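You operate a simulated robot arm through the tools that you are given. There is no shell and no other tool.

You are at the controls of a simulated robot arm. One attempt, no reset.

Task
Give the soup 3 shakes of salt and stir it.
Fine: shaker back where it stood, stirrer back in its pot. Set down upright: salt shaker.

It is judged by the outcome, as a careful person would: the job done as asked, and still so three seconds after it is handed in. It fails if anything else is knocked over, pushed out of place, dropped, spilled or broken.

Robot
A 6-joint arm with a two-finger parallel gripper, fixed in place. Base frame: the origin is at the foot of the arm, x ahead of it, y to its left, z up; the work surface is at about z = 0. Readings come in mm, degrees, newtons and seconds.
With the tool pointing down near the work surface it reaches from about 140 to 580 mm from the base axis. Its first joint turns from -66.0 to 66.0 degrees. Payload 2.1 kg.
Tool frame: the origin (TCP) lies between the finger pads and is the grasp point; the fingertips stand 30 mm ahead of it; z points along the fingers, y is the line along which they close. Largest opening 94 mm; finger width 28, thickness 10; the body of the gripper, 50 by 96 mm, starts 55 mm behind the TCP.
Orientation is that of the tool frame in the base frame, as a unit quaternion [w, x, y, z]. With the fingers straight down and closing along the base's y, the tool's x points along the base's -x, its y along +y and its z along -z.

Tools
- The arm moves only by the tool servo_tool. Its argument "targets" is a list of rows, each a list of 3 entries, a list of its own where there are three numbers: the shift along the base's x, y, z in mm, then the turn, a rotation vector about the base's x, y, z in degrees, then the finger opening in mm, from 0 to 94. In form: [[[tx, ty, tz], [rx, ry, rz], fingers], ...]. A call has 1 to 20 rows; each row shifts and turns the commanded pose from where the row before left it. Rows are played at 5 a second. More than 50 mm and 8.6 degrees between two rows, or a gripper value outside its range, and nothing of the call is played. A pose out of reach is approached as far as the arm can. The call stops where the force on the tool passes 70 N (or 10 N more than at its start, if that is more) or the arm is blocked; 0.2 s more then pass. Each finger travels about 72 mm/s and halts on what it meets, pressing with about 31 N; the grip force reading is that of the motor and also rises with nothing between the fingers. The clock runs only during rows and for 0.2 s after the last one: add rows that do not move to give the fingers time. The reply holds the time, the measured pose of the TCP, the force on the tool along the base axes, the opening and the grip force, in the units named above and with some noise, with the torque about the TCP (base axes, N m) and any sound that the robot's microphone picked up.
- Cameras (640 x 400 px; columns grow to the right, rows downward): "scene" is fixed at [61.1, -378.1, 480.5]; the picture's right is [0.71, -0.70, 0.00], its down [-0.42, -0.43, -0.80] and it looks along [0.56, 0.57, -0.60] (base axes); focal length 214 px, centre (320, 200). "wrist" rides on the gripper at [76, 14, -102] in the tool frame; the picture's right is [-0.18, 0.98, 0.00], its down [-0.75, -0.14, -0.64] and it looks along [-0.63, -0.12, 0.77] (tool axes); focal length 243 px, centre (320, 200). There is no depth. A picture from a camera that has moved, and an enlarged one, comes with that camera's place and axes in the base frame and with its lens.
- get_image(camera): a new picture of that camera. No time passes.
- close_up(camera, box): a new picture of the part [left, top, right, bottom] of that camera's present view, enlarged. No time passes.
- finish_job(): hands the job in; it is judged then, once.

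Places have to be worked out from the pictures, the camera data and where the tool is seen. Open the gripper and draw the arm clear of the work before you hand the job in, unless the task says otherwise.

The tools are called after "Request:" as a command line: name --argument value ..., lists and objects as JSON in quotes. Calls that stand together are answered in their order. servo_tool: Moves the arm, as the interface text tells. Its arguments: {"type":"object","properties":{"targets":{"type":"array","items":{"type":"array"}}},"required":["targets"]} The other tools are called the same way: get_image (camera) takes a picture; close_up (camera, box) takes an enlarged picture of a part of a camera's view; finish_job () hands the job in.

At the start:

```text
clock: 0.0
position: [307.8, 14.4, 413.7]
tool_rot: [0.0, 0.001, 1.0, 0.0]
wrist_force: [-0.3, 1.1, -0.5]
wrist_torque: [0.04, 0.02, -0.01]
grip_width: 94.1
grip_force: 0.0
```

scene: 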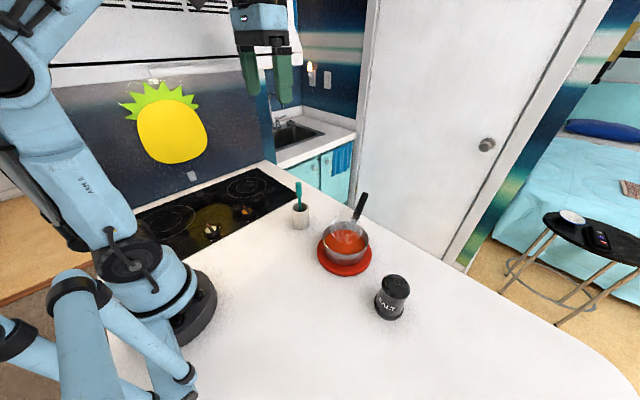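
wrist: 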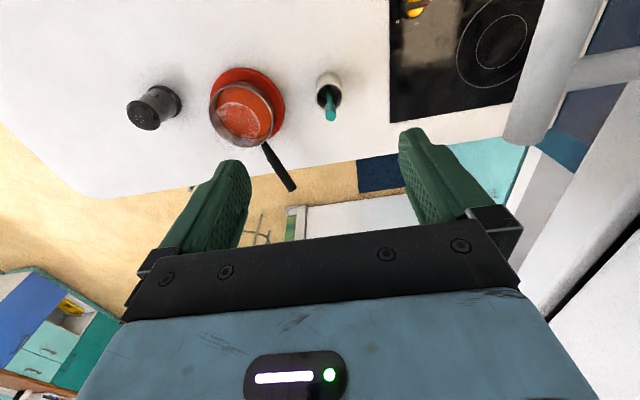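

I'll look closer at the shaker, the pot of soup and the stirrer's pot before moving anything.

Request:
close_up --camera "scene" --box '[270, 160, 430, 340]'

Request:
close_up --camera "wrist" --box '[100, 40, 380, 215]'

```text
2.22 times, centred on (350, 250) of scene
camera zoom: at [61.1, -378.1, 480.5], right [0.71, -0.7, 0.0], down [-0.42, -0.43, -0.8], along [0.56, 0.57, -0.6], focal length 477 px, centre (253, 89)
```

zoom: 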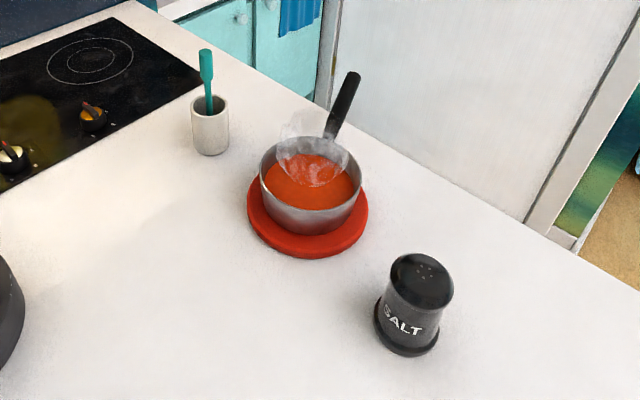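

```text
2.29 times, centred on (240, 128) of wrist
camera zoom: at [232.1, 29.2, 516.4], right [0.18, 0.98, 0.0], down [0.75, -0.14, 0.64], along [0.63, -0.12, -0.77], focal length 555 px, centre (503, 366)
```

zoom: 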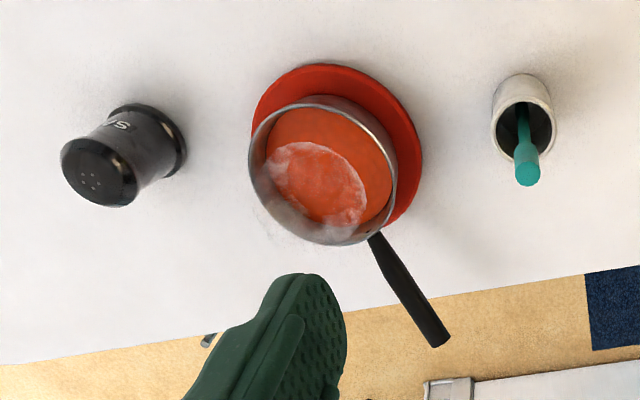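

The shaker appears to stand at about (338, -315) and is about 95 mm tall. The soup pot is centred near (370, -150) with its rim at z≈78, and the stirrer's top is at about (370, 19, 158). I'll turn toward the shaker in free space, tilt the tool toward horizontal, and check what the arm can reach.

Request:
servo_tool --targets '[[[-4, -21, -14], [0, 0, -7.17], 94], [[-4, -21, -14], [0, 0, -7.17], 94], [[-4, -21, -14], [0, 0, -7.17], 94], [[-4, -21, -14], [0, 0, -7.17], 94], [[-4, -21, -14], [0, 0, -7.17], 94], [[-4, -21, -14], [0, 0, -7.17], 94], [[-4, -21, -14], [0, 0, 0], 94], [[-4, -21, -14], [0, 0, 0], 94], [[-4, -21, -14], [0, 0, 0], 94], [[-4, -21, -14], [0, 0, 0], 94], [[-3, -24, -12], [0, 0, 0], 94], [[-3, -24, -12], [0, 0, 0], 94]]'

```text
clock: 2.6
position: [262.2, -241.6, 250.3]
tool_rot: [0.0, 0.367, 0.93, 0.0]
wrist_force: [0.1, 0.3, -0.6]
wrist_torque: [0.02, 0.02, 0.0]
grip_width: 93.9
grip_force: 0.1
```

The yaw came out as intended. Next I'll tilt the tool outward about the horizontal axis in place, up to 60°.

Request:
servo_tool --targets '[[[0, 0, 0], [-5.115, -5.485, 0], 94], [[0, 0, 0], [-5.115, -5.485, 0], 94], [[0, 0, 0], [-5.115, -5.485, 0], 94], [[0, 0, 0], [-5.115, -5.485, 0], 94], [[0, 0, 0], [-5.115, -5.485, 0], 94], [[0, 0, 0], [-5.115, -5.485, 0], 94], [[0, 0, 0], [-5.115, -5.485, 0], 94], [[0, 0, 0], [-5.115, -5.485, 0], 94], [[0, 0, 0], [0, 0, 0], 94]]'

Request:
get_image --camera "scene"

Request:
get_image --camera "wrist"

```text
clock: 4.6
position: [263.3, -242.4, 249.6]
tool_rot: [0.467, 0.317, 0.805, -0.184]
wrist_force: [0.1, 0.3, -0.4]
wrist_torque: [-0.02, -0.02, 0.02]
grip_width: 93.8
grip_force: 0.0
```

```text
taken
```

scene: 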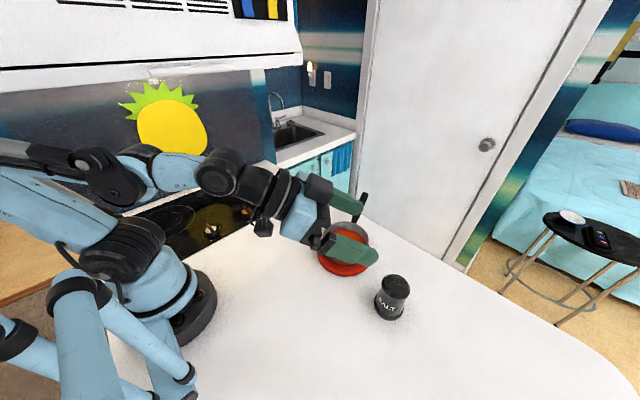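

```text
taken
camera wrist: at [179.8, -145.9, 235.2], right [0.74, 0.66, 0.16], down [-0.23, 0.02, 0.97], along [0.64, -0.75, 0.17], focal length 243 px, centre (320, 200)
```

wrist: 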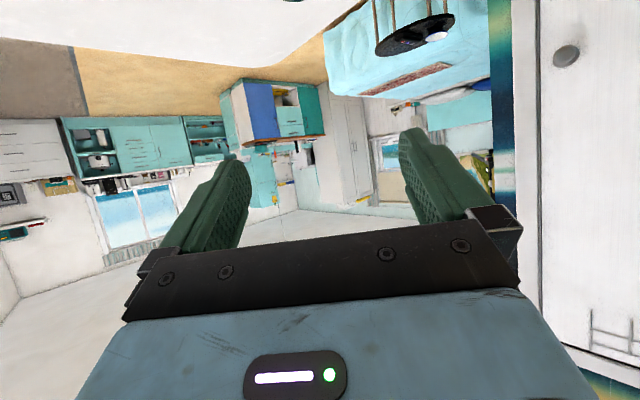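

The tool reached 60° of tilt with no trouble, but the camera now hangs underneath. I'll test in free space whether the hand can roll 180° about its own axis, since pouring needs that and it would also put the camera on top.

Request:
servo_tool --targets '[[[0, 0, 0], [5.38, -5.02, -4.25], 94], [[0, 0, 0], [5.38, -5.02, -4.25], 94], [[0, 0, 0], [5.38, -5.02, -4.25], 94], [[0, 0, 0], [5.38, -5.02, -4.25], 94], [[0, 0, 0], [5.38, -5.02, -4.25], 94], [[0, 0, 0], [5.38, -5.02, -4.25], 94], [[0, 0, 0], [5.38, -5.02, -4.25], 94], [[0, 0, 0], [5.38, -5.02, -4.25], 94], [[0, 0, 0], [5.38, -5.02, -4.25], 94], [[0, 0, 0], [5.38, -5.02, -4.25], 94], [[0, 0, 0], [0, 0, 0], 94]]'

```text
clock: 7.0
position: [262.5, -241.8, 248.3]
tool_rot: [0.466, 0.779, 0.378, 0.179]
wrist_force: [0.0, -0.3, -0.2]
wrist_torque: [-0.01, 0.01, -0.01]
grip_width: 94.1
grip_force: 0.0
```

It tracked 85° of roll cleanly, so I'll carry on to about 180°.

Request:
servo_tool --targets '[[[0, 0, 0], [5.38, -5.02, -4.25], 94], [[0, 0, 0], [5.38, -5.02, -4.25], 94], [[0, 0, 0], [5.38, -5.02, -4.25], 94], [[0, 0, 0], [5.38, -5.02, -4.25], 94], [[0, 0, 0], [5.38, -5.02, -4.25], 94], [[0, 0, 0], [5.38, -5.02, -4.25], 94], [[0, 0, 0], [5.38, -5.02, -4.25], 94], [[0, 0, 0], [5.38, -5.02, -4.25], 94], [[0, 0, 0], [5.38, -5.02, -4.25], 94], [[0, 0, 0], [5.38, -5.02, -4.25], 94], [[0, 0, 0], [5.38, -5.02, -4.25], 94], [[0, 0, 0], [0.95, -0.886, -0.75], 94], [[0, 0, 0], [0, 0, 0], 94]]'

Request:
get_image --camera "wrist"

Request:
get_image --camera "scene"

```text
clock: 9.8
position: [253.7, -251.4, 250.5]
tool_rot: [0.18, 0.807, -0.316, 0.466]
wrist_force: [-0.7, 0.5, 0.2]
wrist_torque: [0.01, -0.03, 0.0]
grip_width: 94.2
grip_force: 0.1
out of reach, approached as far as the arm can: row 11
```

```text
taken
camera wrist: at [206.9, -227.4, 367.8], right [-0.73, -0.66, -0.16], down [-0.59, 0.74, -0.33], along [0.34, -0.15, -0.93], focal length 243 px, centre (320, 200)
```

wrist: 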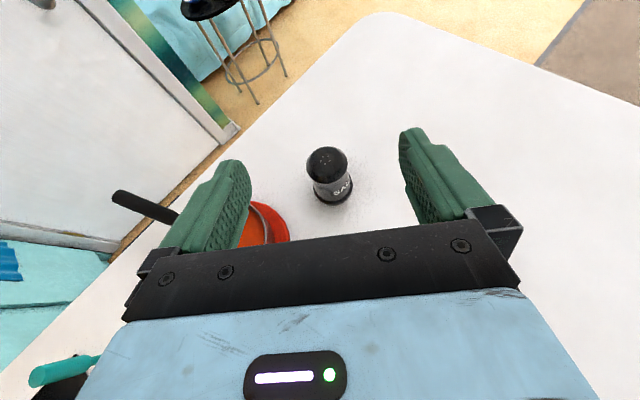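

```text
taken
```

scene: 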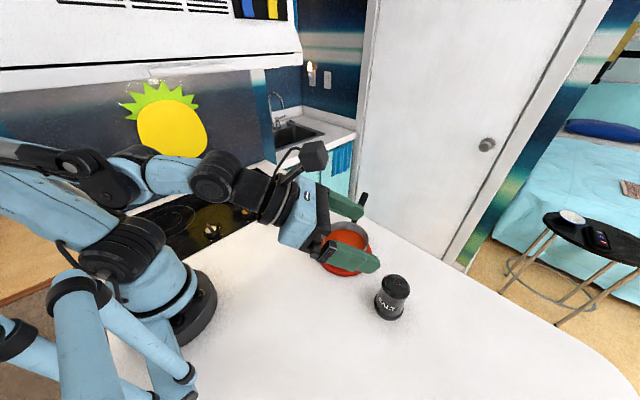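

The hand reached the 180° orientation, but joint 6 is near its limit there: the position drifted about 13 mm sideways. A few degrees of yaw should fix that. The camera on top now sees the shaker, so I'll zoom in to locate it.

Request:
close_up --camera "wrist" --box '[260, 120, 420, 220]'

Request:
close_up --camera "scene" --box '[350, 255, 440, 330]'

```text
4.00 times, centred on (340, 170) of wrist
camera zoom: at [206.9, -227.4, 367.8], right [-0.73, -0.66, -0.16], down [-0.59, 0.74, -0.33], along [0.34, -0.15, -0.93], focal length 970 px, centre (240, 320)
```

zoom: 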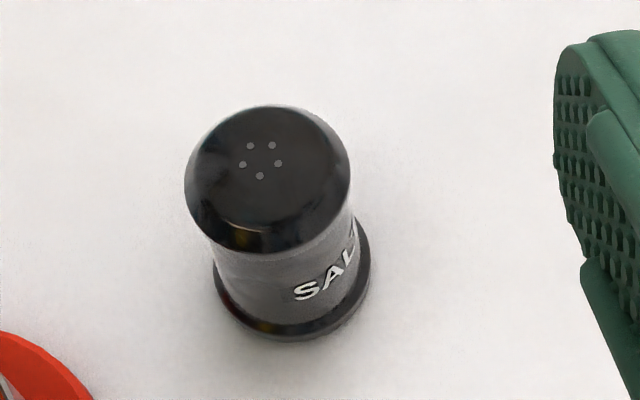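

```text
5.33 times, centred on (395, 292) of scene
camera zoom: at [61.1, -378.1, 480.5], right [0.71, -0.7, 0.0], down [-0.42, -0.43, -0.8], along [0.56, 0.57, -0.6], focal length 1144 px, centre (-80, -293)
```

zoom: 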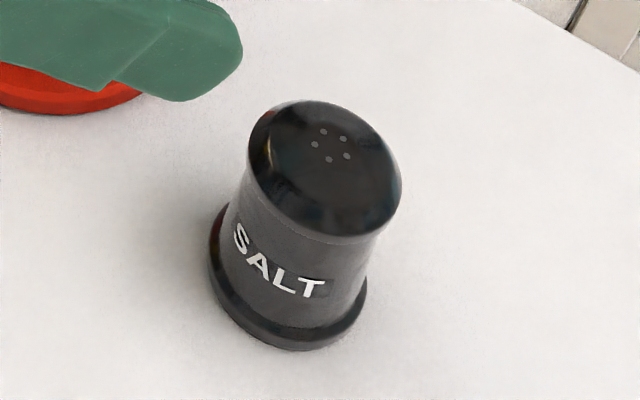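

The two views agree that the shaker's axis is at about (335.5, -313.5) and its top at z≈100. I'll yaw the hand by +5.5° to come off the joint limit, then check the pose before descending.

Request:
servo_tool --targets '[[[0, 0, 0], [0, 0, 5.5], 94], [[0, 0, -20], [0, 0, 0], 94], [[0, 0, -20], [0, 0, 0], 94], [[0, 0, 0], [0, 0, 0], 94]]'

```text
clock: 10.8
position: [260.0, -234.1, 208.8]
tool_rot: [0.149, 0.826, -0.26, 0.477]
wrist_force: [0.4, -0.9, 0.5]
wrist_torque: [0.0, 0.01, 0.0]
grip_width: 93.7
grip_force: 0.0
```

The pose now tracks: tool yaw is -34.8°, pitch 30° down, and the fingers close level. I'll move to the pre-grasp point, about 110 mm back along the approach line from the shaker.

Request:
servo_tool --targets '[[[-1.2, -4.5, -20.6], [0, 0, 0], 94], [[-1.2, -4.5, -20.6], [0, 0, 0], 94], [[-1.2, -4.5, -20.6], [0, 0, 0], 94], [[-1.2, -4.5, -20.6], [0, 0, 0], 94], [[-1.2, -4.5, -20.6], [0, 0, 0], 94], [[0, 0, 0], [0, 0, 0], 94]]'

Request:
get_image --camera "wrist"

Request:
get_image --camera "scene"

```text
clock: 12.2
position: [248.7, -274.4, 112.3]
tool_rot: [0.16, 0.821, -0.278, 0.471]
wrist_force: [0.1, 0.4, 0.1]
wrist_torque: [0.01, 0.0, -0.05]
grip_width: 94.2
grip_force: 0.0
out of reach, approached as far as the arm can: row 5
```

```text
taken
camera wrist: at [199.4, -254.9, 230.7], right [-0.67, -0.72, -0.16], down [-0.66, 0.68, -0.33], along [0.34, -0.12, -0.93], focal length 243 px, centre (320, 200)
```

wrist: 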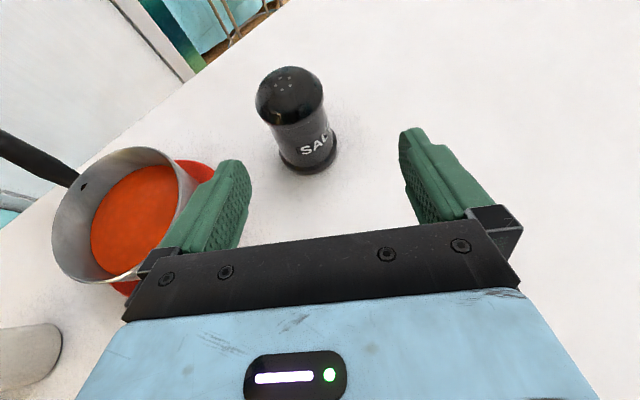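

```text
taken
```

scene: 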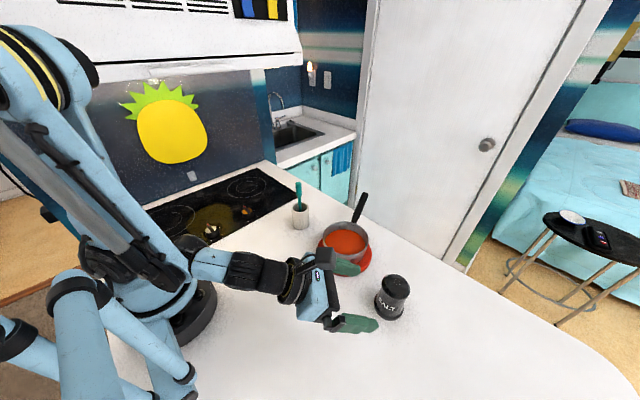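

The arm hit a reach limit: the wrist is folded too close to the base, so it drifted to (249, -274, 112). I'll hold for a moment to see the settled pose before correcting.

Request:
servo_tool --targets '[[[0, 0, 0], [0, 0, 0], 94], [[0, 0, 0], [0, 0, 0], 94]]'

```text
clock: 12.8
position: [248.9, -273.6, 112.7]
tool_rot: [0.161, 0.821, -0.279, 0.472]
wrist_force: [0.2, 0.6, -1.0]
wrist_torque: [0.01, 0.0, 0.0]
grip_width: 94.1
grip_force: 0.1
```

The pose is steady, so the command has settled there. I'll move outward and down onto the approach line, about 75 mm short of the grasp with the fingertips still clear of the shaker, and check.

Request:
servo_tool --targets '[[[8, 4, -3], [0, 0, 0], 94], [[8, 2, -5], [0, 0, 0], 94], [[8, -2, -8], [0, 0, 0], 94], [[8, -2, -8], [0, 0, 0], 94], [[0, 0, 0], [0, 0, 0], 94]]'

Request:
get_image --camera "wrist"

Request:
get_image --camera "scene"

```text
clock: 14.0
position: [285.9, -273.6, 107.9]
tool_rot: [0.16, 0.821, -0.278, 0.472]
wrist_force: [0.2, -0.2, -1.4]
wrist_torque: [0.01, -0.03, -0.01]
grip_width: 93.9
grip_force: 0.1
out of reach, approached as far as the arm can: row 2, 3, 4
```

```text
taken
camera wrist: at [237.1, -255.5, 225.3], right [-0.67, -0.72, -0.16], down [-0.65, 0.68, -0.33], along [0.35, -0.12, -0.93], focal length 243 px, centre (320, 200)
```

wrist: 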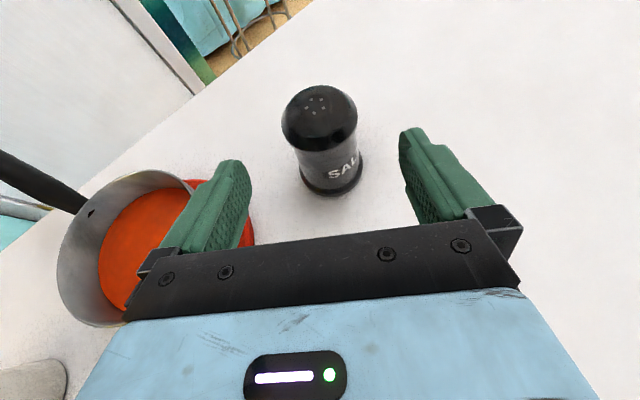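

```text
taken
```

scene: 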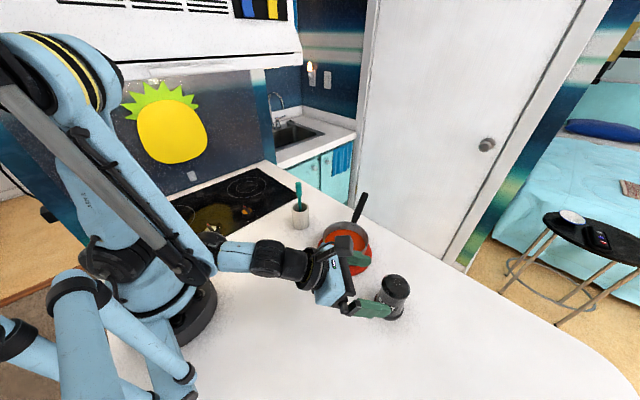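

The arm can't go lower at this shallow pitch. I'll steepen the tool to 40° below horizontal in place, which should free the wrist, and then continue down.

Request:
servo_tool --targets '[[[0, 0, 0], [3.04, 3.97, 0], 94], [[0, 0, 0], [3.04, 3.97, 0], 94], [[0, 0, -6], [0, 0, 0], 94], [[0, 0, 0], [0, 0, 0], 94]]'

```text
clock: 15.0
position: [285.9, -275.7, 100.9]
tool_rot: [0.136, 0.859, -0.291, 0.399]
wrist_force: [0.0, 0.2, -0.2]
wrist_torque: [0.01, 0.01, 0.01]
grip_width: 93.9
grip_force: 0.1
```

At 40° pitch it moves freely, and it's now nearly on the approach line. I'll check the alignment with both cameras.

Request:
get_image --camera "wrist"

Request:
close_up --camera "scene" --box '[300, 220, 440, 340]'

```text
taken
camera wrist: at [254.1, -268.7, 225.8], right [-0.69, -0.71, -0.14], down [-0.69, 0.71, -0.16], along [0.21, -0.02, -0.98], focal length 243 px, centre (320, 200)
```

wrist: 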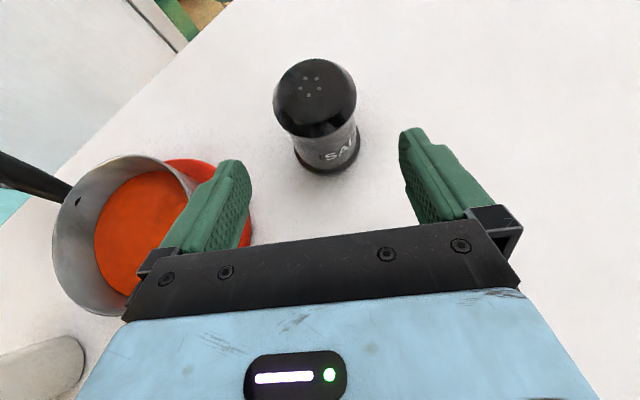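

```text
3.33 times, centred on (370, 280) of scene
camera zoom: at [61.1, -378.1, 480.5], right [0.71, -0.7, 0.0], down [-0.42, -0.43, -0.8], along [0.56, 0.57, -0.6], focal length 715 px, centre (153, -67)
```

zoom: 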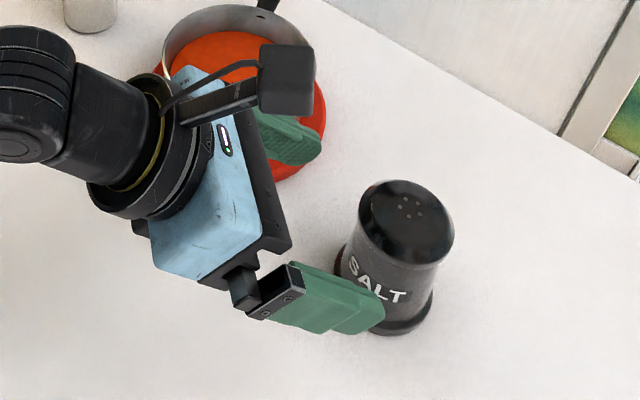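

The shaker sits between the fingers with good lateral alignment. I'll advance halfway along the approach line and look again.

Request:
servo_tool --targets '[[[5, -3.8, -5], [0, 0, 0], 94], [[5, -3.8, -5], [0, 0, 0], 94], [[5, -3.8, -5], [0, 0, 0], 94], [[5, -3.8, -5], [0, 0, 0], 94], [[5, -3.8, -5], [0, 0, 0], 94], [[0, 0, 0], [0, 0, 0], 94]]'

Request:
get_image --camera "wrist"

Request:
close_up --camera "scene" --box '[300, 220, 440, 340]'

```text
clock: 16.4
position: [310.9, -295.1, 76.3]
tool_rot: [0.136, 0.859, -0.291, 0.399]
wrist_force: [-0.6, 0.1, 0.1]
wrist_torque: [0.0, -0.03, 0.03]
grip_width: 93.9
grip_force: 0.1
```

```text
taken
camera wrist: at [278.8, -288.3, 200.6], right [-0.69, -0.71, -0.14], down [-0.69, 0.71, -0.16], along [0.21, -0.02, -0.98], focal length 243 px, centre (320, 200)
```

wrist: 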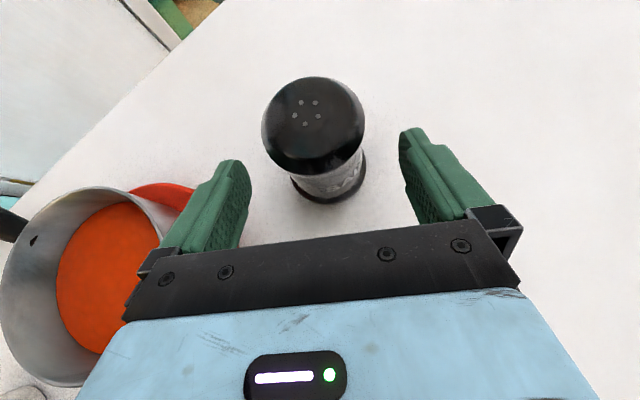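

```text
3.33 times, centred on (370, 280) of scene
camera zoom: at [61.1, -378.1, 480.5], right [0.71, -0.7, 0.0], down [-0.42, -0.43, -0.8], along [0.56, 0.57, -0.6], focal length 715 px, centre (153, -67)
```

zoom: 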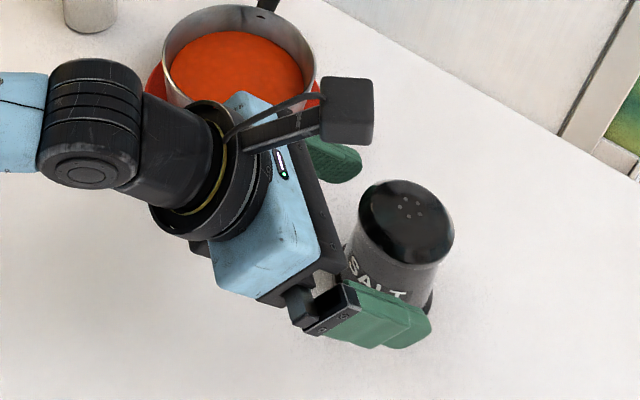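

The shaker axis refines to about (334.5, -314) and is centred between the fingers. I'll advance the remaining stretch to the grasp point at z≈56.

Request:
servo_tool --targets '[[[4.7, -3.8, -5.1], [0, 0, 0], 94], [[4.7, -3.8, -5.1], [0, 0, 0], 94], [[4.7, -3.8, -5.1], [0, 0, 0], 94], [[4.7, -3.8, -5.0], [0, 0, 0], 94], [[0, 0, 0], [0, 0, 0], 94]]'

Request:
get_image --camera "wrist"

Request:
close_up --camera "scene" --box '[300, 220, 440, 340]'

```text
clock: 17.6
position: [327.8, -309.7, 58.7]
tool_rot: [0.136, 0.859, -0.291, 0.399]
wrist_force: [-0.1, 1.2, 0.3]
wrist_torque: [0.0, -0.01, -0.01]
grip_width: 94.0
grip_force: 0.1
```

```text
taken
camera wrist: at [296.3, -303.6, 182.1], right [-0.69, -0.71, -0.14], down [-0.69, 0.71, -0.16], along [0.21, -0.02, -0.98], focal length 243 px, centre (320, 200)
```

wrist: 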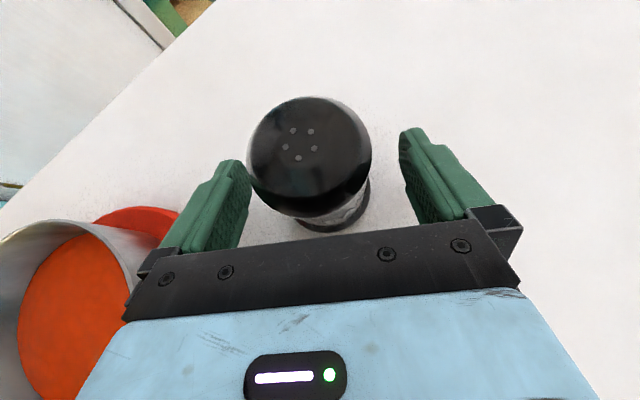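

```text
3.33 times, centred on (370, 280) of scene
camera zoom: at [61.1, -378.1, 480.5], right [0.71, -0.7, 0.0], down [-0.42, -0.43, -0.8], along [0.56, 0.57, -0.6], focal length 715 px, centre (153, -67)
```

zoom: 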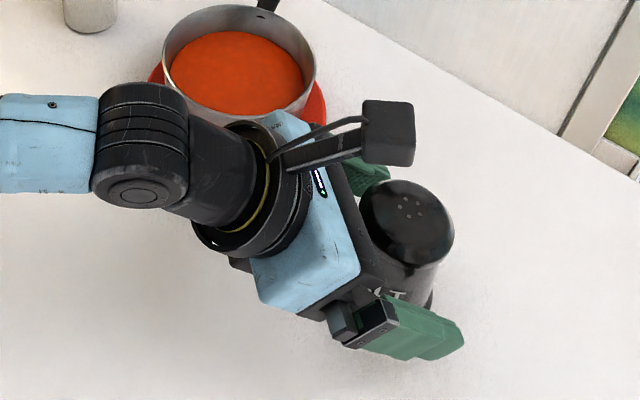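

The fingers straddle the shaker, with its axis about 8 mm ahead of the TCP and within 2 mm laterally. I'll close the grip in place.

Request:
servo_tool --targets '[[[0, 0, 0], [0, 0, 0], 70], [[0, 0, 0], [0, 0, 0], 50], [[0, 0, 0], [0, 0, 0], 35], [[0, 0, 0], [0, 0, 0], 30], [[0, 0, 0], [0, 0, 0], 30]]'

Request:
get_image --camera "wrist"

Request:
close_up --camera "scene" --box '[300, 220, 440, 340]'

```text
clock: 18.8
position: [328.7, -310.4, 57.2]
tool_rot: [0.137, 0.859, -0.291, 0.399]
wrist_force: [0.4, -0.5, 0.9]
wrist_torque: [-0.08, 0.0, 0.03]
grip_width: 54.9
grip_force: 31.5
```

```text
taken
camera wrist: at [296.3, -303.7, 182.2], right [-0.69, -0.71, -0.14], down [-0.69, 0.71, -0.16], along [0.21, -0.02, -0.98], focal length 243 px, centre (320, 200)
```

wrist: 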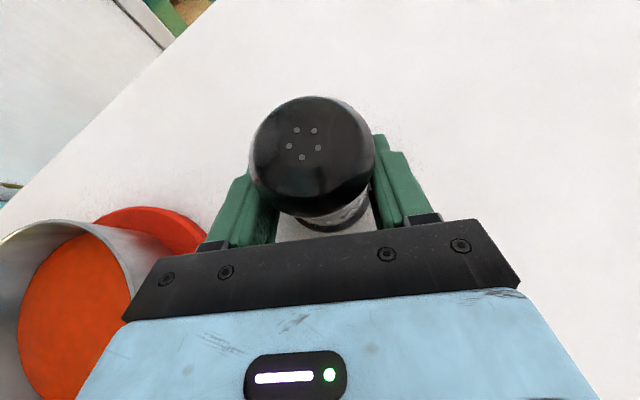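

```text
3.33 times, centred on (370, 280) of scene
camera zoom: at [61.1, -378.1, 480.5], right [0.71, -0.7, 0.0], down [-0.42, -0.43, -0.8], along [0.56, 0.57, -0.6], focal length 715 px, centre (153, -67)
```

zoom: 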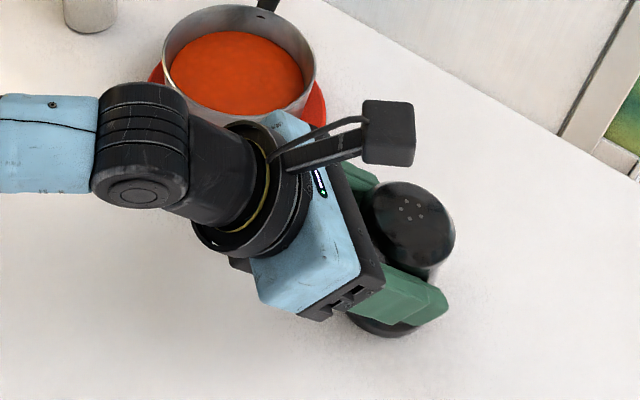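

I have a firm grip at 54.9 mm and 31.5 N. The grasp pose to return to is about (328.7, -310.4, 57.2). I'll lift straight up gently, keeping the shaker upright.

Request:
servo_tool --targets '[[[0, 0, 5], [0, 0, 0], 30], [[0, 0, 10], [0, 0, 0], 30], [[0, 0, 15], [0, 0, 0], 30], [[0, 0, 15], [0, 0, 0], 30], [[0, 0, 20], [0, 0, 0], 30], [[0, 0, 20], [0, 0, 0], 30], [[0, 0, 20], [0, 0, 0], 30], [[0, 0, 20], [0, 0, 0], 30], [[0, 0, 15], [0, 0, 0], 30], [[0, 0, 10], [0, 0, 0], 30], [[0, 0, 5], [0, 0, 0], 30], [[0, 0, 0], [0, 0, 0], 30]]'

Request:
get_image --camera "wrist"

Request:
get_image --camera "scene"

```text
clock: 21.4
position: [330.8, -311.4, 212.1]
tool_rot: [0.136, 0.859, -0.291, 0.399]
wrist_force: [0.7, -0.2, -1.9]
wrist_torque: [-0.03, 0.01, 0.01]
grip_width: 54.6
grip_force: 31.0
```

```text
taken
camera wrist: at [298.3, -304.4, 335.0], right [-0.69, -0.71, -0.14], down [-0.69, 0.71, -0.16], along [0.21, -0.02, -0.98], focal length 243 px, centre (320, 200)
```

wrist: 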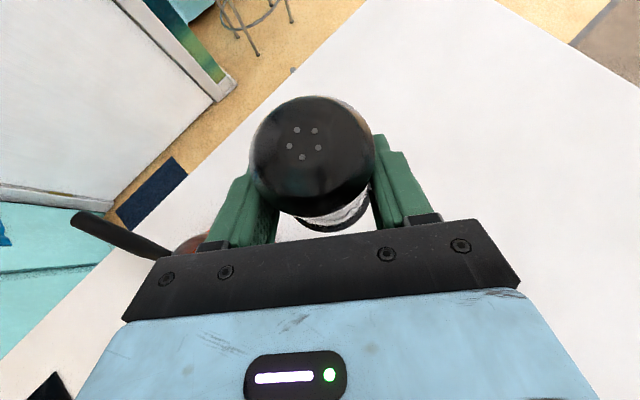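

```text
taken
```

scene: 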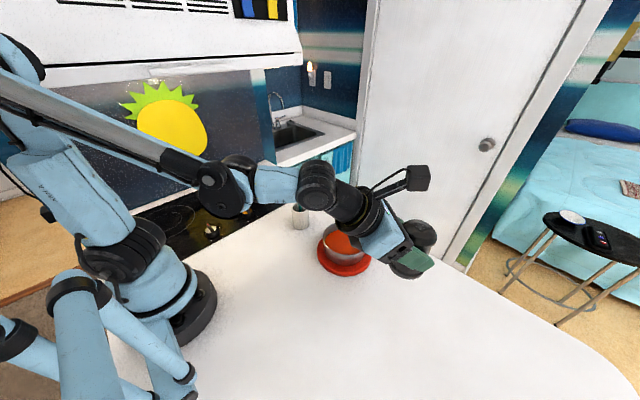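

The shaker is lifted, upright and held. Before going over the soup I want a better fix on the pot, so I'll draw back and yaw slightly so the wrist camera can see it beside the shaker.

Request:
servo_tool --targets '[[[-8, 5, 0], [0, 0, 1], 30], [[-14, 10, 0], [0, 0, 1.5], 30], [[-15, 10, 0], [0, 0, 1.5], 30], [[-15, 10, 0], [0, 0, 1.5], 30], [[-14, 10, 0], [0, 0, 1], 30], [[-9, 5, 0], [0, 0, 1], 30], [[0, 0, 0], [0, 0, 0], 30], [[0, 0, 0], [0, 0, 0], 30]]'

Request:
get_image --camera "wrist"

Request:
get_image --camera "scene"

```text
clock: 23.2
position: [254.1, -259.9, 211.1]
tool_rot: [0.11, 0.876, -0.234, 0.407]
wrist_force: [0.4, 0.6, -1.5]
wrist_torque: [0.02, 0.0, -0.01]
grip_width: 54.9
grip_force: 31.3
```

```text
taken
camera wrist: at [221.7, -257.4, 335.5], right [-0.59, -0.79, -0.14], down [-0.78, 0.61, -0.16], along [0.21, 0.01, -0.98], focal length 243 px, centre (320, 200)
```

wrist: 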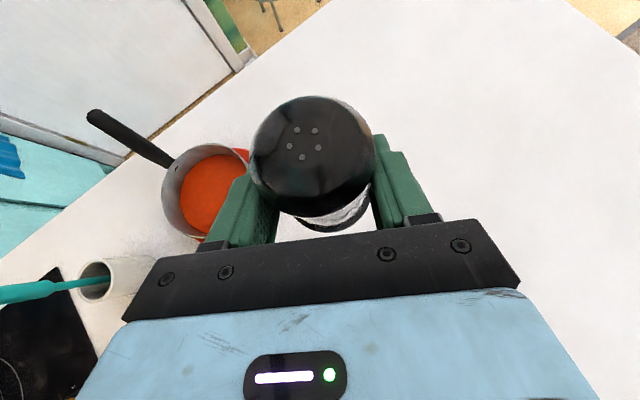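

```text
taken
```

scene: 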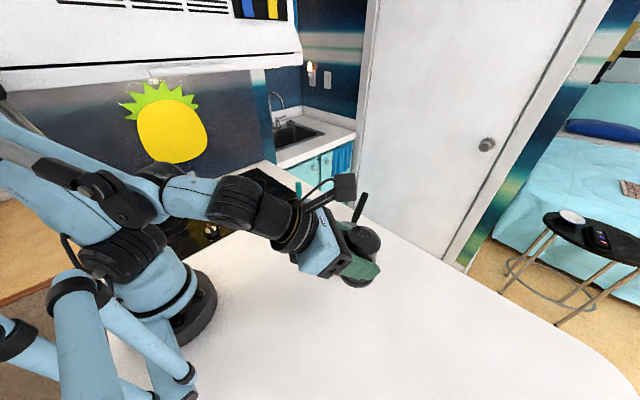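

The pot is partly visible now. I'll zoom in on it for an accurate centre.

Request:
close_up --camera "wrist" --box '[60, 90, 300, 310]'

```text
1.82 times, centred on (180, 200) of wrist
camera zoom: at [221.7, -257.4, 335.5], right [-0.59, -0.79, -0.14], down [-0.78, 0.61, -0.16], along [0.21, 0.01, -0.98], focal length 441 px, centre (574, 200)
```

zoom: 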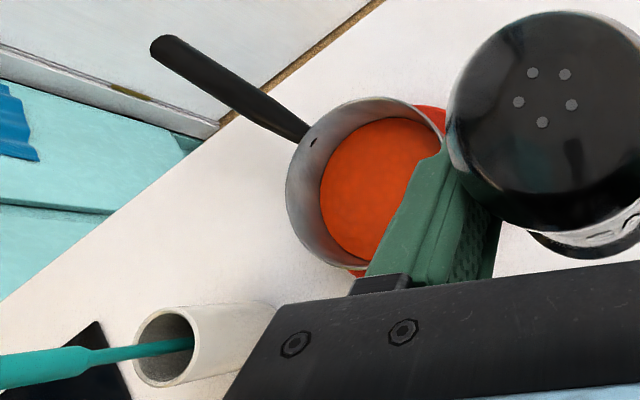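

The pot centre comes out at about (373, -155), with the rim at z≈76. I'll carry the upright shaker over the pot, keeping its base well above the rim.

Request:
servo_tool --targets '[[[5, 4, 2], [0, 0, 0.5], 30], [[10, 8, 2], [0, 0, 0.5], 30], [[11, 9, 2], [0, 0, 0.5], 30], [[11, 9, 2], [0, 0, 0.5], 30], [[11, 9, 2], [0, 0, 0.5], 30], [[11, 9, 2], [0, 0, 0.5], 30], [[11, 9, 2], [0, 0, 0.5], 30], [[11, 9, 2], [0, 0, 0.5], 30], [[11, 9, 2], [0, 0, 0.5], 30], [[11, 9, 2], [0, 0, 0.5], 30], [[11, 9, 2], [0, 0, 0.5], 30], [[8, 6, 1], [0, 0, 0.5], 30], [[4, 3, 1], [0, 0, 0], 30], [[0, 0, 0], [0, 0, 0], 30]]'

Request:
get_image --camera "scene"

Request:
get_image --camera "wrist"

```text
clock: 26.2
position: [365.4, -184.9, 235.5]
tool_rot: [0.087, 0.887, -0.186, 0.413]
wrist_force: [0.3, 0.1, -1.2]
wrist_torque: [0.01, -0.03, -0.02]
grip_width: 54.7
grip_force: 31.1
out of reach, approached as far as the arm can: row 10, 11, 12, 13
```

```text
taken
```

scene: 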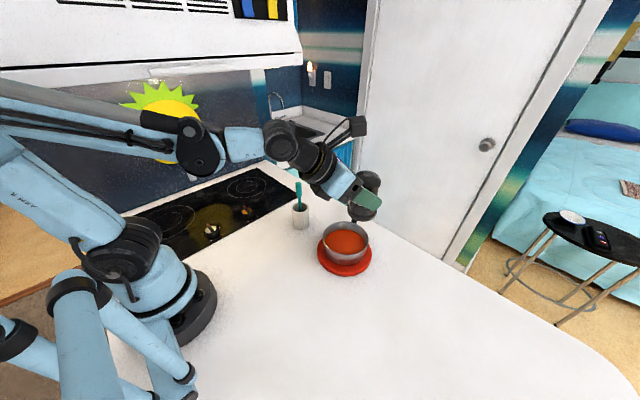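

```text
taken
camera wrist: at [333.2, -186.0, 360.1], right [-0.5, -0.85, -0.14], down [-0.84, 0.52, -0.16], along [0.21, 0.04, -0.98], focal length 243 px, centre (320, 200)
```

wrist: 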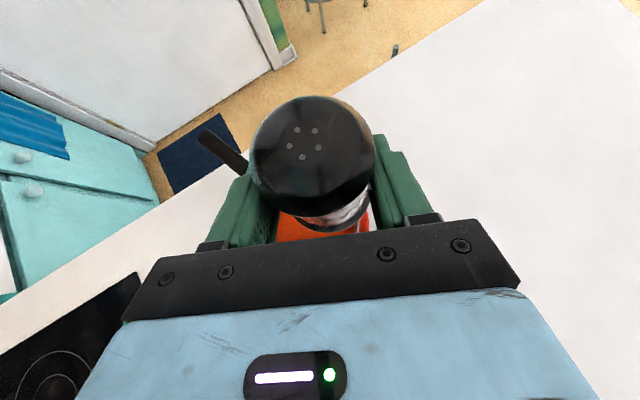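

The arm stopped short because joint 6 is at its limit at this yaw; the shaker is still upright at (365, -185, 235). I'll yaw a bit more left, which keeps it upright, and finish moving over the pot.

Request:
servo_tool --targets '[[[0, 0, 0], [0, 0, 3], 30], [[0, 0, 0], [0, 0, 3], 30], [[3, 5, 1], [0, 0, 2], 30], [[5, 8, 1], [0, 0, 0], 30], [[5, 8, 1], [0, 0, 0], 30], [[5, 6, 1], [0, 0, 0], 30], [[0, 0, 0], [0, 0, 0], 30], [[0, 0, 0], [0, 0, 0], 30]]'

```text
clock: 28.0
position: [381.8, -158.4, 239.8]
tool_rot: [0.059, 0.898, -0.126, 0.418]
wrist_force: [0.7, 0.4, -2.0]
wrist_torque: [0.03, -0.01, -0.03]
grip_width: 54.9
grip_force: 31.4
```

Now it's over the pot at (382, -158, 240), upright. I'll pitch the tool up toward horizontal, which only leans the shaker back about 35°, to test whether this pouring pose is reachable.

Request:
servo_tool --targets '[[[0, 0, 0], [-1.38, -4.81, 0], 30], [[0, 0, 0], [-1.38, -4.81, 0], 30], [[0, 0, 0], [-1.38, -4.81, 0], 30], [[0, 0, 0], [0, 0, 0], 30]]'

```text
clock: 29.0
position: [382.7, -158.1, 238.5]
tool_rot: [0.076, 0.835, -0.118, 0.532]
wrist_force: [0.9, -0.2, -1.8]
wrist_torque: [-0.03, 0.05, 0.0]
grip_width: 54.6
grip_force: 31.0
```

That's fine at 25° pitch. I'll continue to about 5° below horizontal.

Request:
servo_tool --targets '[[[0, 0, 0], [-1.38, -4.81, 0], 30], [[0, 0, 0], [-1.38, -4.81, 0], 30], [[0, 0, 0], [-1.38, -4.81, 0], 30], [[0, 0, 0], [-1.38, -4.81, 0], 30], [[0, 0, 0], [0, 0, 0], 30]]'

Request:
get_image --camera "scene"

```text
clock: 30.2
position: [383.3, -157.2, 238.3]
tool_rot: [0.095, 0.73, -0.102, 0.669]
wrist_force: [0.8, 1.0, -1.6]
wrist_torque: [0.04, 0.02, 0.0]
grip_width: 54.7
grip_force: 30.8
```

```text
taken
```

scene: 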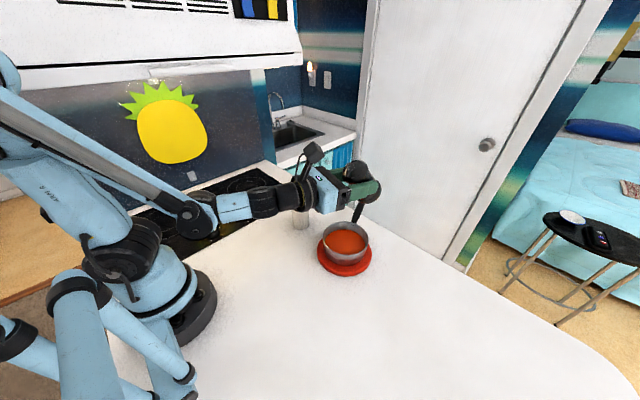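

The 5° pitch is reachable. I'll add another 10°, tool slightly above horizontal, so the shaker will be better inverted once I roll it.

Request:
servo_tool --targets '[[[3, -1, 0], [-1.38, -4.81, 0], 30], [[3, -1, 0], [-1.38, -4.81, 0], 30], [[0, 0, 0], [0, 0, 0], 30]]'

Request:
close_up --camera "scene" --box '[270, 130, 430, 290]'

```text
clock: 31.0
position: [388.0, -159.0, 238.9]
tool_rot: [0.104, 0.67, -0.094, 0.729]
wrist_force: [-0.7, -0.9, -0.9]
wrist_torque: [-0.01, 0.05, -0.01]
grip_width: 54.3
grip_force: 30.9
```

```text
2.50 times, centred on (350, 210) of scene
camera zoom: at [61.1, -378.1, 480.5], right [0.71, -0.7, 0.0], down [-0.42, -0.43, -0.8], along [0.56, 0.57, -0.6], focal length 536 px, centre (245, 175)
```

zoom: 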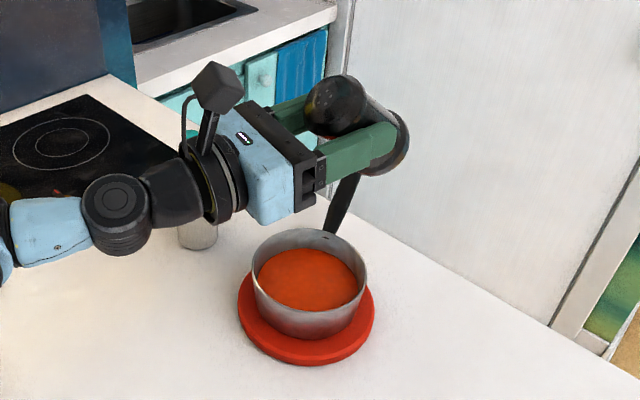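

The tool is now 5° above horizontal with the shaker leaning back over the soup. I'll roll it about 170° to invert it, shifting sideways as it turns so the holes stay above the pot.

Request:
servo_tool --targets '[[[-0.9, -5.5, 0], [-8.13, 2.35, -0.72], 30], [[-0.9, -5.4, 0], [-8.13, 2.35, -0.72], 30], [[-0.8, -5.1, 0], [-8.13, 2.35, -0.72], 30], [[-0.7, -4.8, 0], [-8.13, 2.35, -0.72], 30], [[-0.6, -4.3, 0], [-8.13, 2.35, -0.72], 30], [[-0.4, -3.9, 0], [-8.13, 2.35, -0.72], 30], [[-0.3, -3.3, 0], [-8.13, 2.35, -0.72], 30], [[-0.1, -2.5, 0], [-8.13, 2.35, -0.72], 30], [[0.1, -1.8, 0], [-8.13, 2.35, -0.72], 30], [[0.4, -1.1, 0], [-8.13, 2.35, -0.72], 30], [[0, 0, 0], [-8.13, 2.35, -0.72], 30], [[0.2, 0.7, 0], [-8.13, 2.35, -0.72], 30], [[0.4, 1.5, 0], [-8.13, 2.35, -0.72], 30], [[0.6, 2.2, 0], [-8.13, 2.35, -0.72], 30], [[0.8, 2.9, 0], [-8.13, 2.35, -0.72], 30], [[1.0, 3.7, 0], [-8.13, 2.35, -0.72], 30], [[1.2, 4.0, 0], [-8.13, 2.35, -0.72], 30], [[1.3, 4.5, 0], [-8.13, 2.35, -0.72], 30], [[1.4, 4.8, 0], [-8.13, 2.35, -0.72], 30], [[1.5, 5.1, 0], [-8.13, 2.35, -0.72], 30]]'

Request:
get_image --camera "scene"

Request:
close_up --camera "scene" --box '[270, 130, 430, 290]'

Request:
get_image --camera "wrist"

```text
clock: 35.2
position: [395.5, -169.2, 239.2]
tool_rot: [0.735, 0.153, 0.659, -0.04]
wrist_force: [-0.2, -0.1, -2.1]
wrist_torque: [0.01, 0.05, 0.0]
grip_width: 54.5
grip_force: 30.8
```

```text
taken
```

scene: 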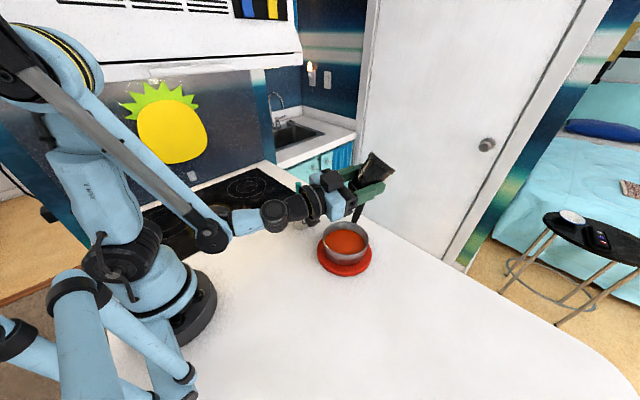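

```text
2.50 times, centred on (350, 210) of scene
camera zoom: at [61.1, -378.2, 480.5], right [0.71, -0.7, 0.0], down [-0.42, -0.43, -0.8], along [0.56, 0.57, -0.6], focal length 536 px, centre (245, 175)
```

zoom: 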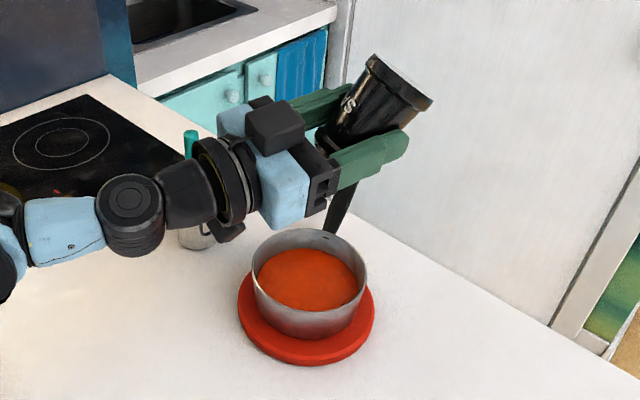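

```text
taken
camera wrist: at [309.8, -115.4, 157.8], right [0.23, 0.91, 0.35], down [-0.75, -0.06, 0.66], along [0.62, -0.42, 0.66], focal length 243 px, centre (320, 200)
```

wrist: 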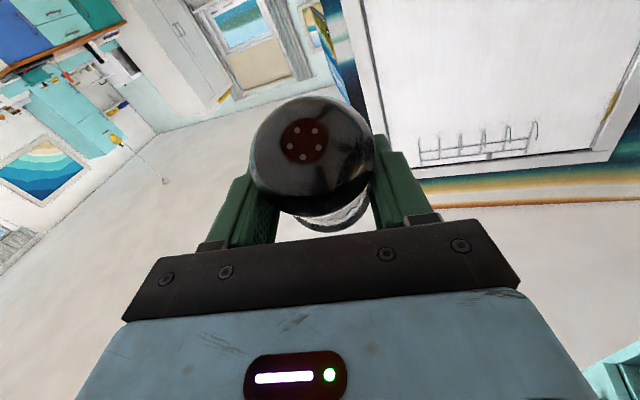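

The shaker is inverted about 144° with its holes at roughly (379, -158, 201), over the pot's middle, and the lid reflects the red soup below. I'll check that no salt has fallen yet, and lower a little slowly.

Request:
servo_tool --targets '[[[-1, 0, -4], [0, 0, 0], 30], [[-1, 0, -7], [0, 0, 0], 30], [[-1, 1, -7], [0, 0, 0], 30], [[-1, 1, -4], [0, 0, 0], 30], [[0, 0, 0], [0, 0, 0], 30]]'

Request:
close_up --camera "scene" --box '[310, 160, 410, 285]'

```text
clock: 36.4
position: [390.5, -167.7, 222.1]
tool_rot: [0.735, 0.154, 0.66, -0.039]
wrist_force: [-1.1, -0.1, -1.3]
wrist_torque: [0.03, 0.04, -0.03]
grip_width: 54.5
grip_force: 31.3
out of reach, approached as far as the arm can: row 4
```

```text
3.20 times, centred on (360, 222) of scene
camera zoom: at [61.1, -378.1, 480.5], right [0.71, -0.7, 0.0], down [-0.42, -0.43, -0.8], along [0.56, 0.57, -0.6], focal length 686 px, centre (192, 128)
```

zoom: 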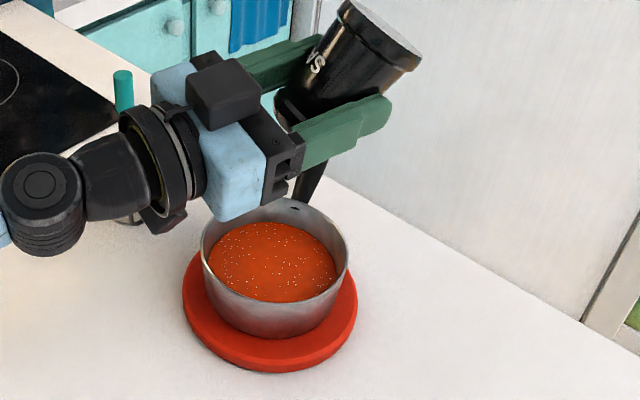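

White specks are on the soup now, so that lowering move seems to have shaken out some salt. I'll zoom in to gauge it before doing anything else.

Request:
close_up --camera "scene" --box '[338, 220, 370, 260]'

Request:
close_up --camera "scene" --box '[310, 215, 390, 285]'

```text
10.00 times, centred on (354, 240) of scene
camera zoom: at [61.1, -378.1, 480.5], right [0.71, -0.7, 0.0], down [-0.42, -0.43, -0.8], along [0.56, 0.57, -0.6], focal length 2145 px, centre (-20, -200)
```

zoom: 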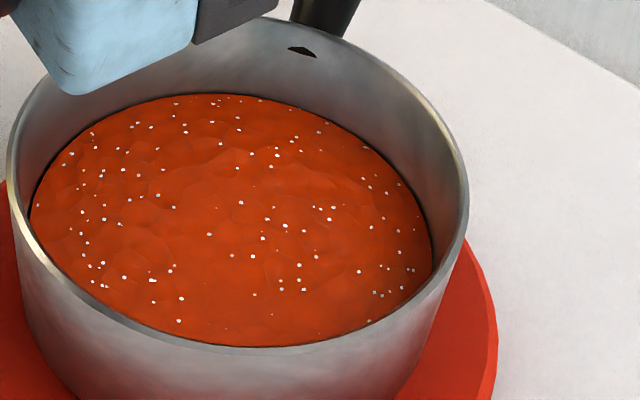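

```text
5.71 times, centred on (350, 250) of scene
camera zoom: at [61.1, -378.1, 480.5], right [0.71, -0.7, 0.0], down [-0.42, -0.43, -0.8], along [0.56, 0.57, -0.6], focal length 1226 px, centre (149, -86)
```

zoom: 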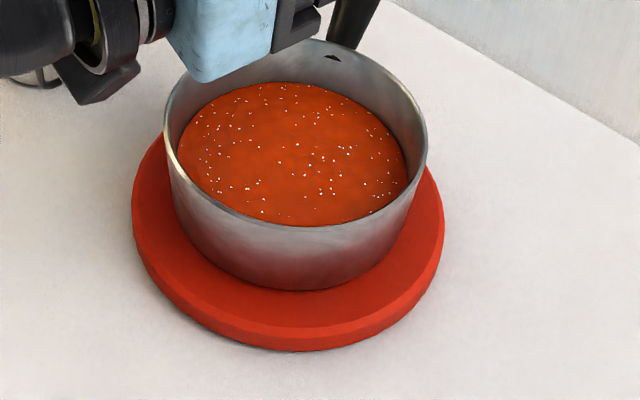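

About a hundred grains are scattered evenly on the soup and none outside, which looks like one dose. I'll hold still briefly and look again, to tell whether salt comes from motion only.

Request:
servo_tool --targets '[[[0, 0, 0], [0, 0, 0], 30], [[0, 0, 0], [0, 0, 0], 30]]'

Request:
close_up --camera "scene" --box '[338, 220, 370, 260]'

```text
clock: 37.0
position: [390.7, -167.6, 222.2]
tool_rot: [0.735, 0.155, 0.659, -0.039]
wrist_force: [-0.3, -0.1, -1.3]
wrist_torque: [-0.01, 0.03, 0.03]
grip_width: 54.2
grip_force: 31.1
```

```text
10.00 times, centred on (354, 240) of scene
camera zoom: at [61.1, -378.1, 480.5], right [0.71, -0.7, 0.0], down [-0.42, -0.43, -0.8], along [0.56, 0.57, -0.6], focal length 2145 px, centre (-20, -200)
```

zoom: 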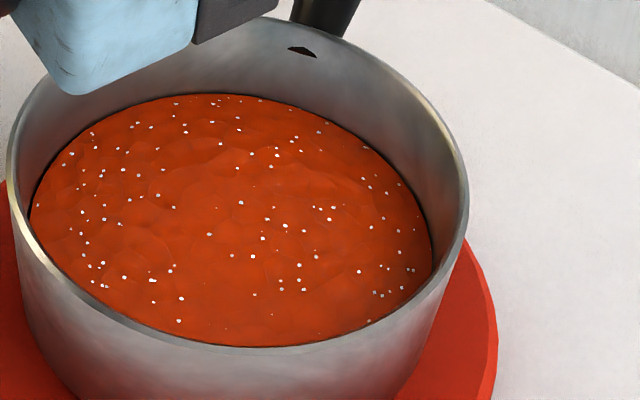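

The specks are unchanged while still, so salt only comes with motion and one dose has gone in so far. I'll rise very slowly to make room for a proper down-stroke and check that this adds nothing.

Request:
servo_tool --targets '[[[0, 0, 1], [0, 0, 0], 30], [[0, 0, 2], [0, 0, 0], 30], [[0, 0, 2], [0, 0, 0], 30], [[0, 0, 2], [0, 0, 0], 30], [[0, 0, 2], [0, 0, 0], 30], [[0, 0, 2], [0, 0, 0], 30], [[0, 0, 2], [0, 0, 0], 30], [[0, 0, 2], [0, 0, 0], 30], [[0, 0, 2], [0, 0, 0], 30], [[0, 0, 2], [0, 0, 0], 30], [[0, 0, 2], [0, 0, 0], 30], [[0, 0, 1], [0, 0, 0], 30]]'

Request:
close_up --camera "scene" --box '[338, 220, 370, 260]'

```text
clock: 39.6
position: [391.5, -167.3, 243.9]
tool_rot: [0.735, 0.154, 0.659, -0.039]
wrist_force: [0.4, -0.7, -2.0]
wrist_torque: [0.01, 0.0, 0.02]
grip_width: 54.5
grip_force: 31.1
```

```text
10.00 times, centred on (354, 240) of scene
camera zoom: at [61.1, -378.1, 480.5], right [0.71, -0.7, 0.0], down [-0.42, -0.43, -0.8], along [0.56, 0.57, -0.6], focal length 2145 px, centre (-20, -200)
```

zoom: 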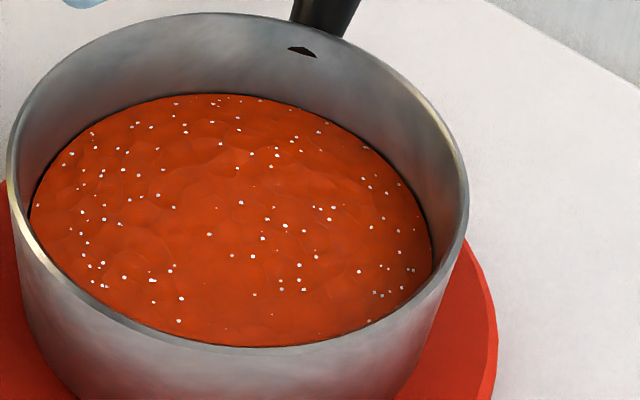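

The slow rise added nothing. I'll now make one clear down-stroke like the one that dispensed, then stop and check the soup.

Request:
servo_tool --targets '[[[0, 0, -4], [0, 0, 0], 30], [[0, 0, -7], [0, 0, 0], 30], [[0, 0, -7], [0, 0, 0], 30], [[0, 0, -2], [0, 0, 0], 30], [[0, 0, 0], [0, 0, 0], 30]]'

Request:
close_up --camera "scene" --box '[338, 220, 370, 260]'

```text
clock: 40.8
position: [392.3, -166.7, 223.1]
tool_rot: [0.735, 0.154, 0.659, -0.039]
wrist_force: [0.0, -0.6, -1.1]
wrist_torque: [0.0, 0.02, 0.0]
grip_width: 54.7
grip_force: 31.1
```

```text
10.00 times, centred on (354, 240) of scene
camera zoom: at [61.1, -378.1, 480.5], right [0.71, -0.7, 0.0], down [-0.42, -0.43, -0.8], along [0.56, 0.57, -0.6], focal length 2145 px, centre (-20, -200)
```

zoom: 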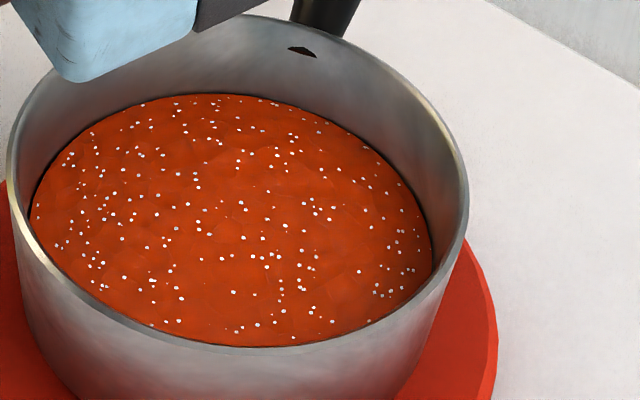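

The specks clearly increased by about the same amount again, so that makes two doses. I'll rise slowly once more for the third stroke.

Request:
servo_tool --targets '[[[0, 0, 1], [0, 0, 0], 30], [[0, 0, 2], [0, 0, 0], 30], [[0, 0, 2], [0, 0, 0], 30], [[0, 0, 2], [0, 0, 0], 30], [[0, 0, 2], [0, 0, 0], 30], [[0, 0, 2], [0, 0, 0], 30], [[0, 0, 2], [0, 0, 0], 30], [[0, 0, 2], [0, 0, 0], 30], [[0, 0, 2], [0, 0, 0], 30], [[0, 0, 2], [0, 0, 0], 30], [[0, 0, 1], [0, 0, 0], 30]]'

Request:
close_up --camera "scene" --box '[338, 220, 370, 260]'

```text
clock: 43.2
position: [389.9, -166.4, 244.3]
tool_rot: [0.735, 0.154, 0.659, -0.039]
wrist_force: [0.8, 0.6, -2.9]
wrist_torque: [-0.01, 0.06, -0.03]
grip_width: 54.5
grip_force: 31.1
```

```text
10.00 times, centred on (354, 240) of scene
camera zoom: at [61.1, -378.1, 480.5], right [0.71, -0.7, 0.0], down [-0.42, -0.43, -0.8], along [0.56, 0.57, -0.6], focal length 2145 px, centre (-20, -200)
```

zoom: 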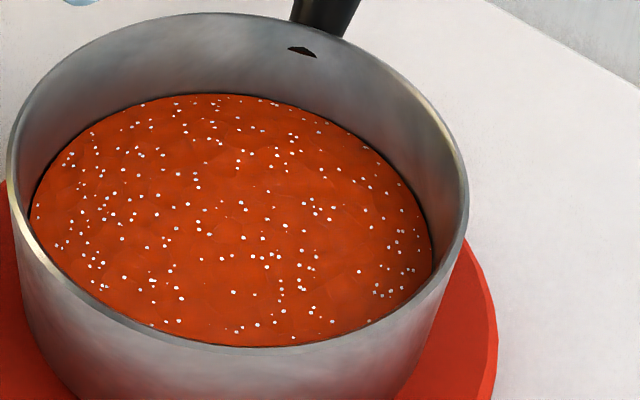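

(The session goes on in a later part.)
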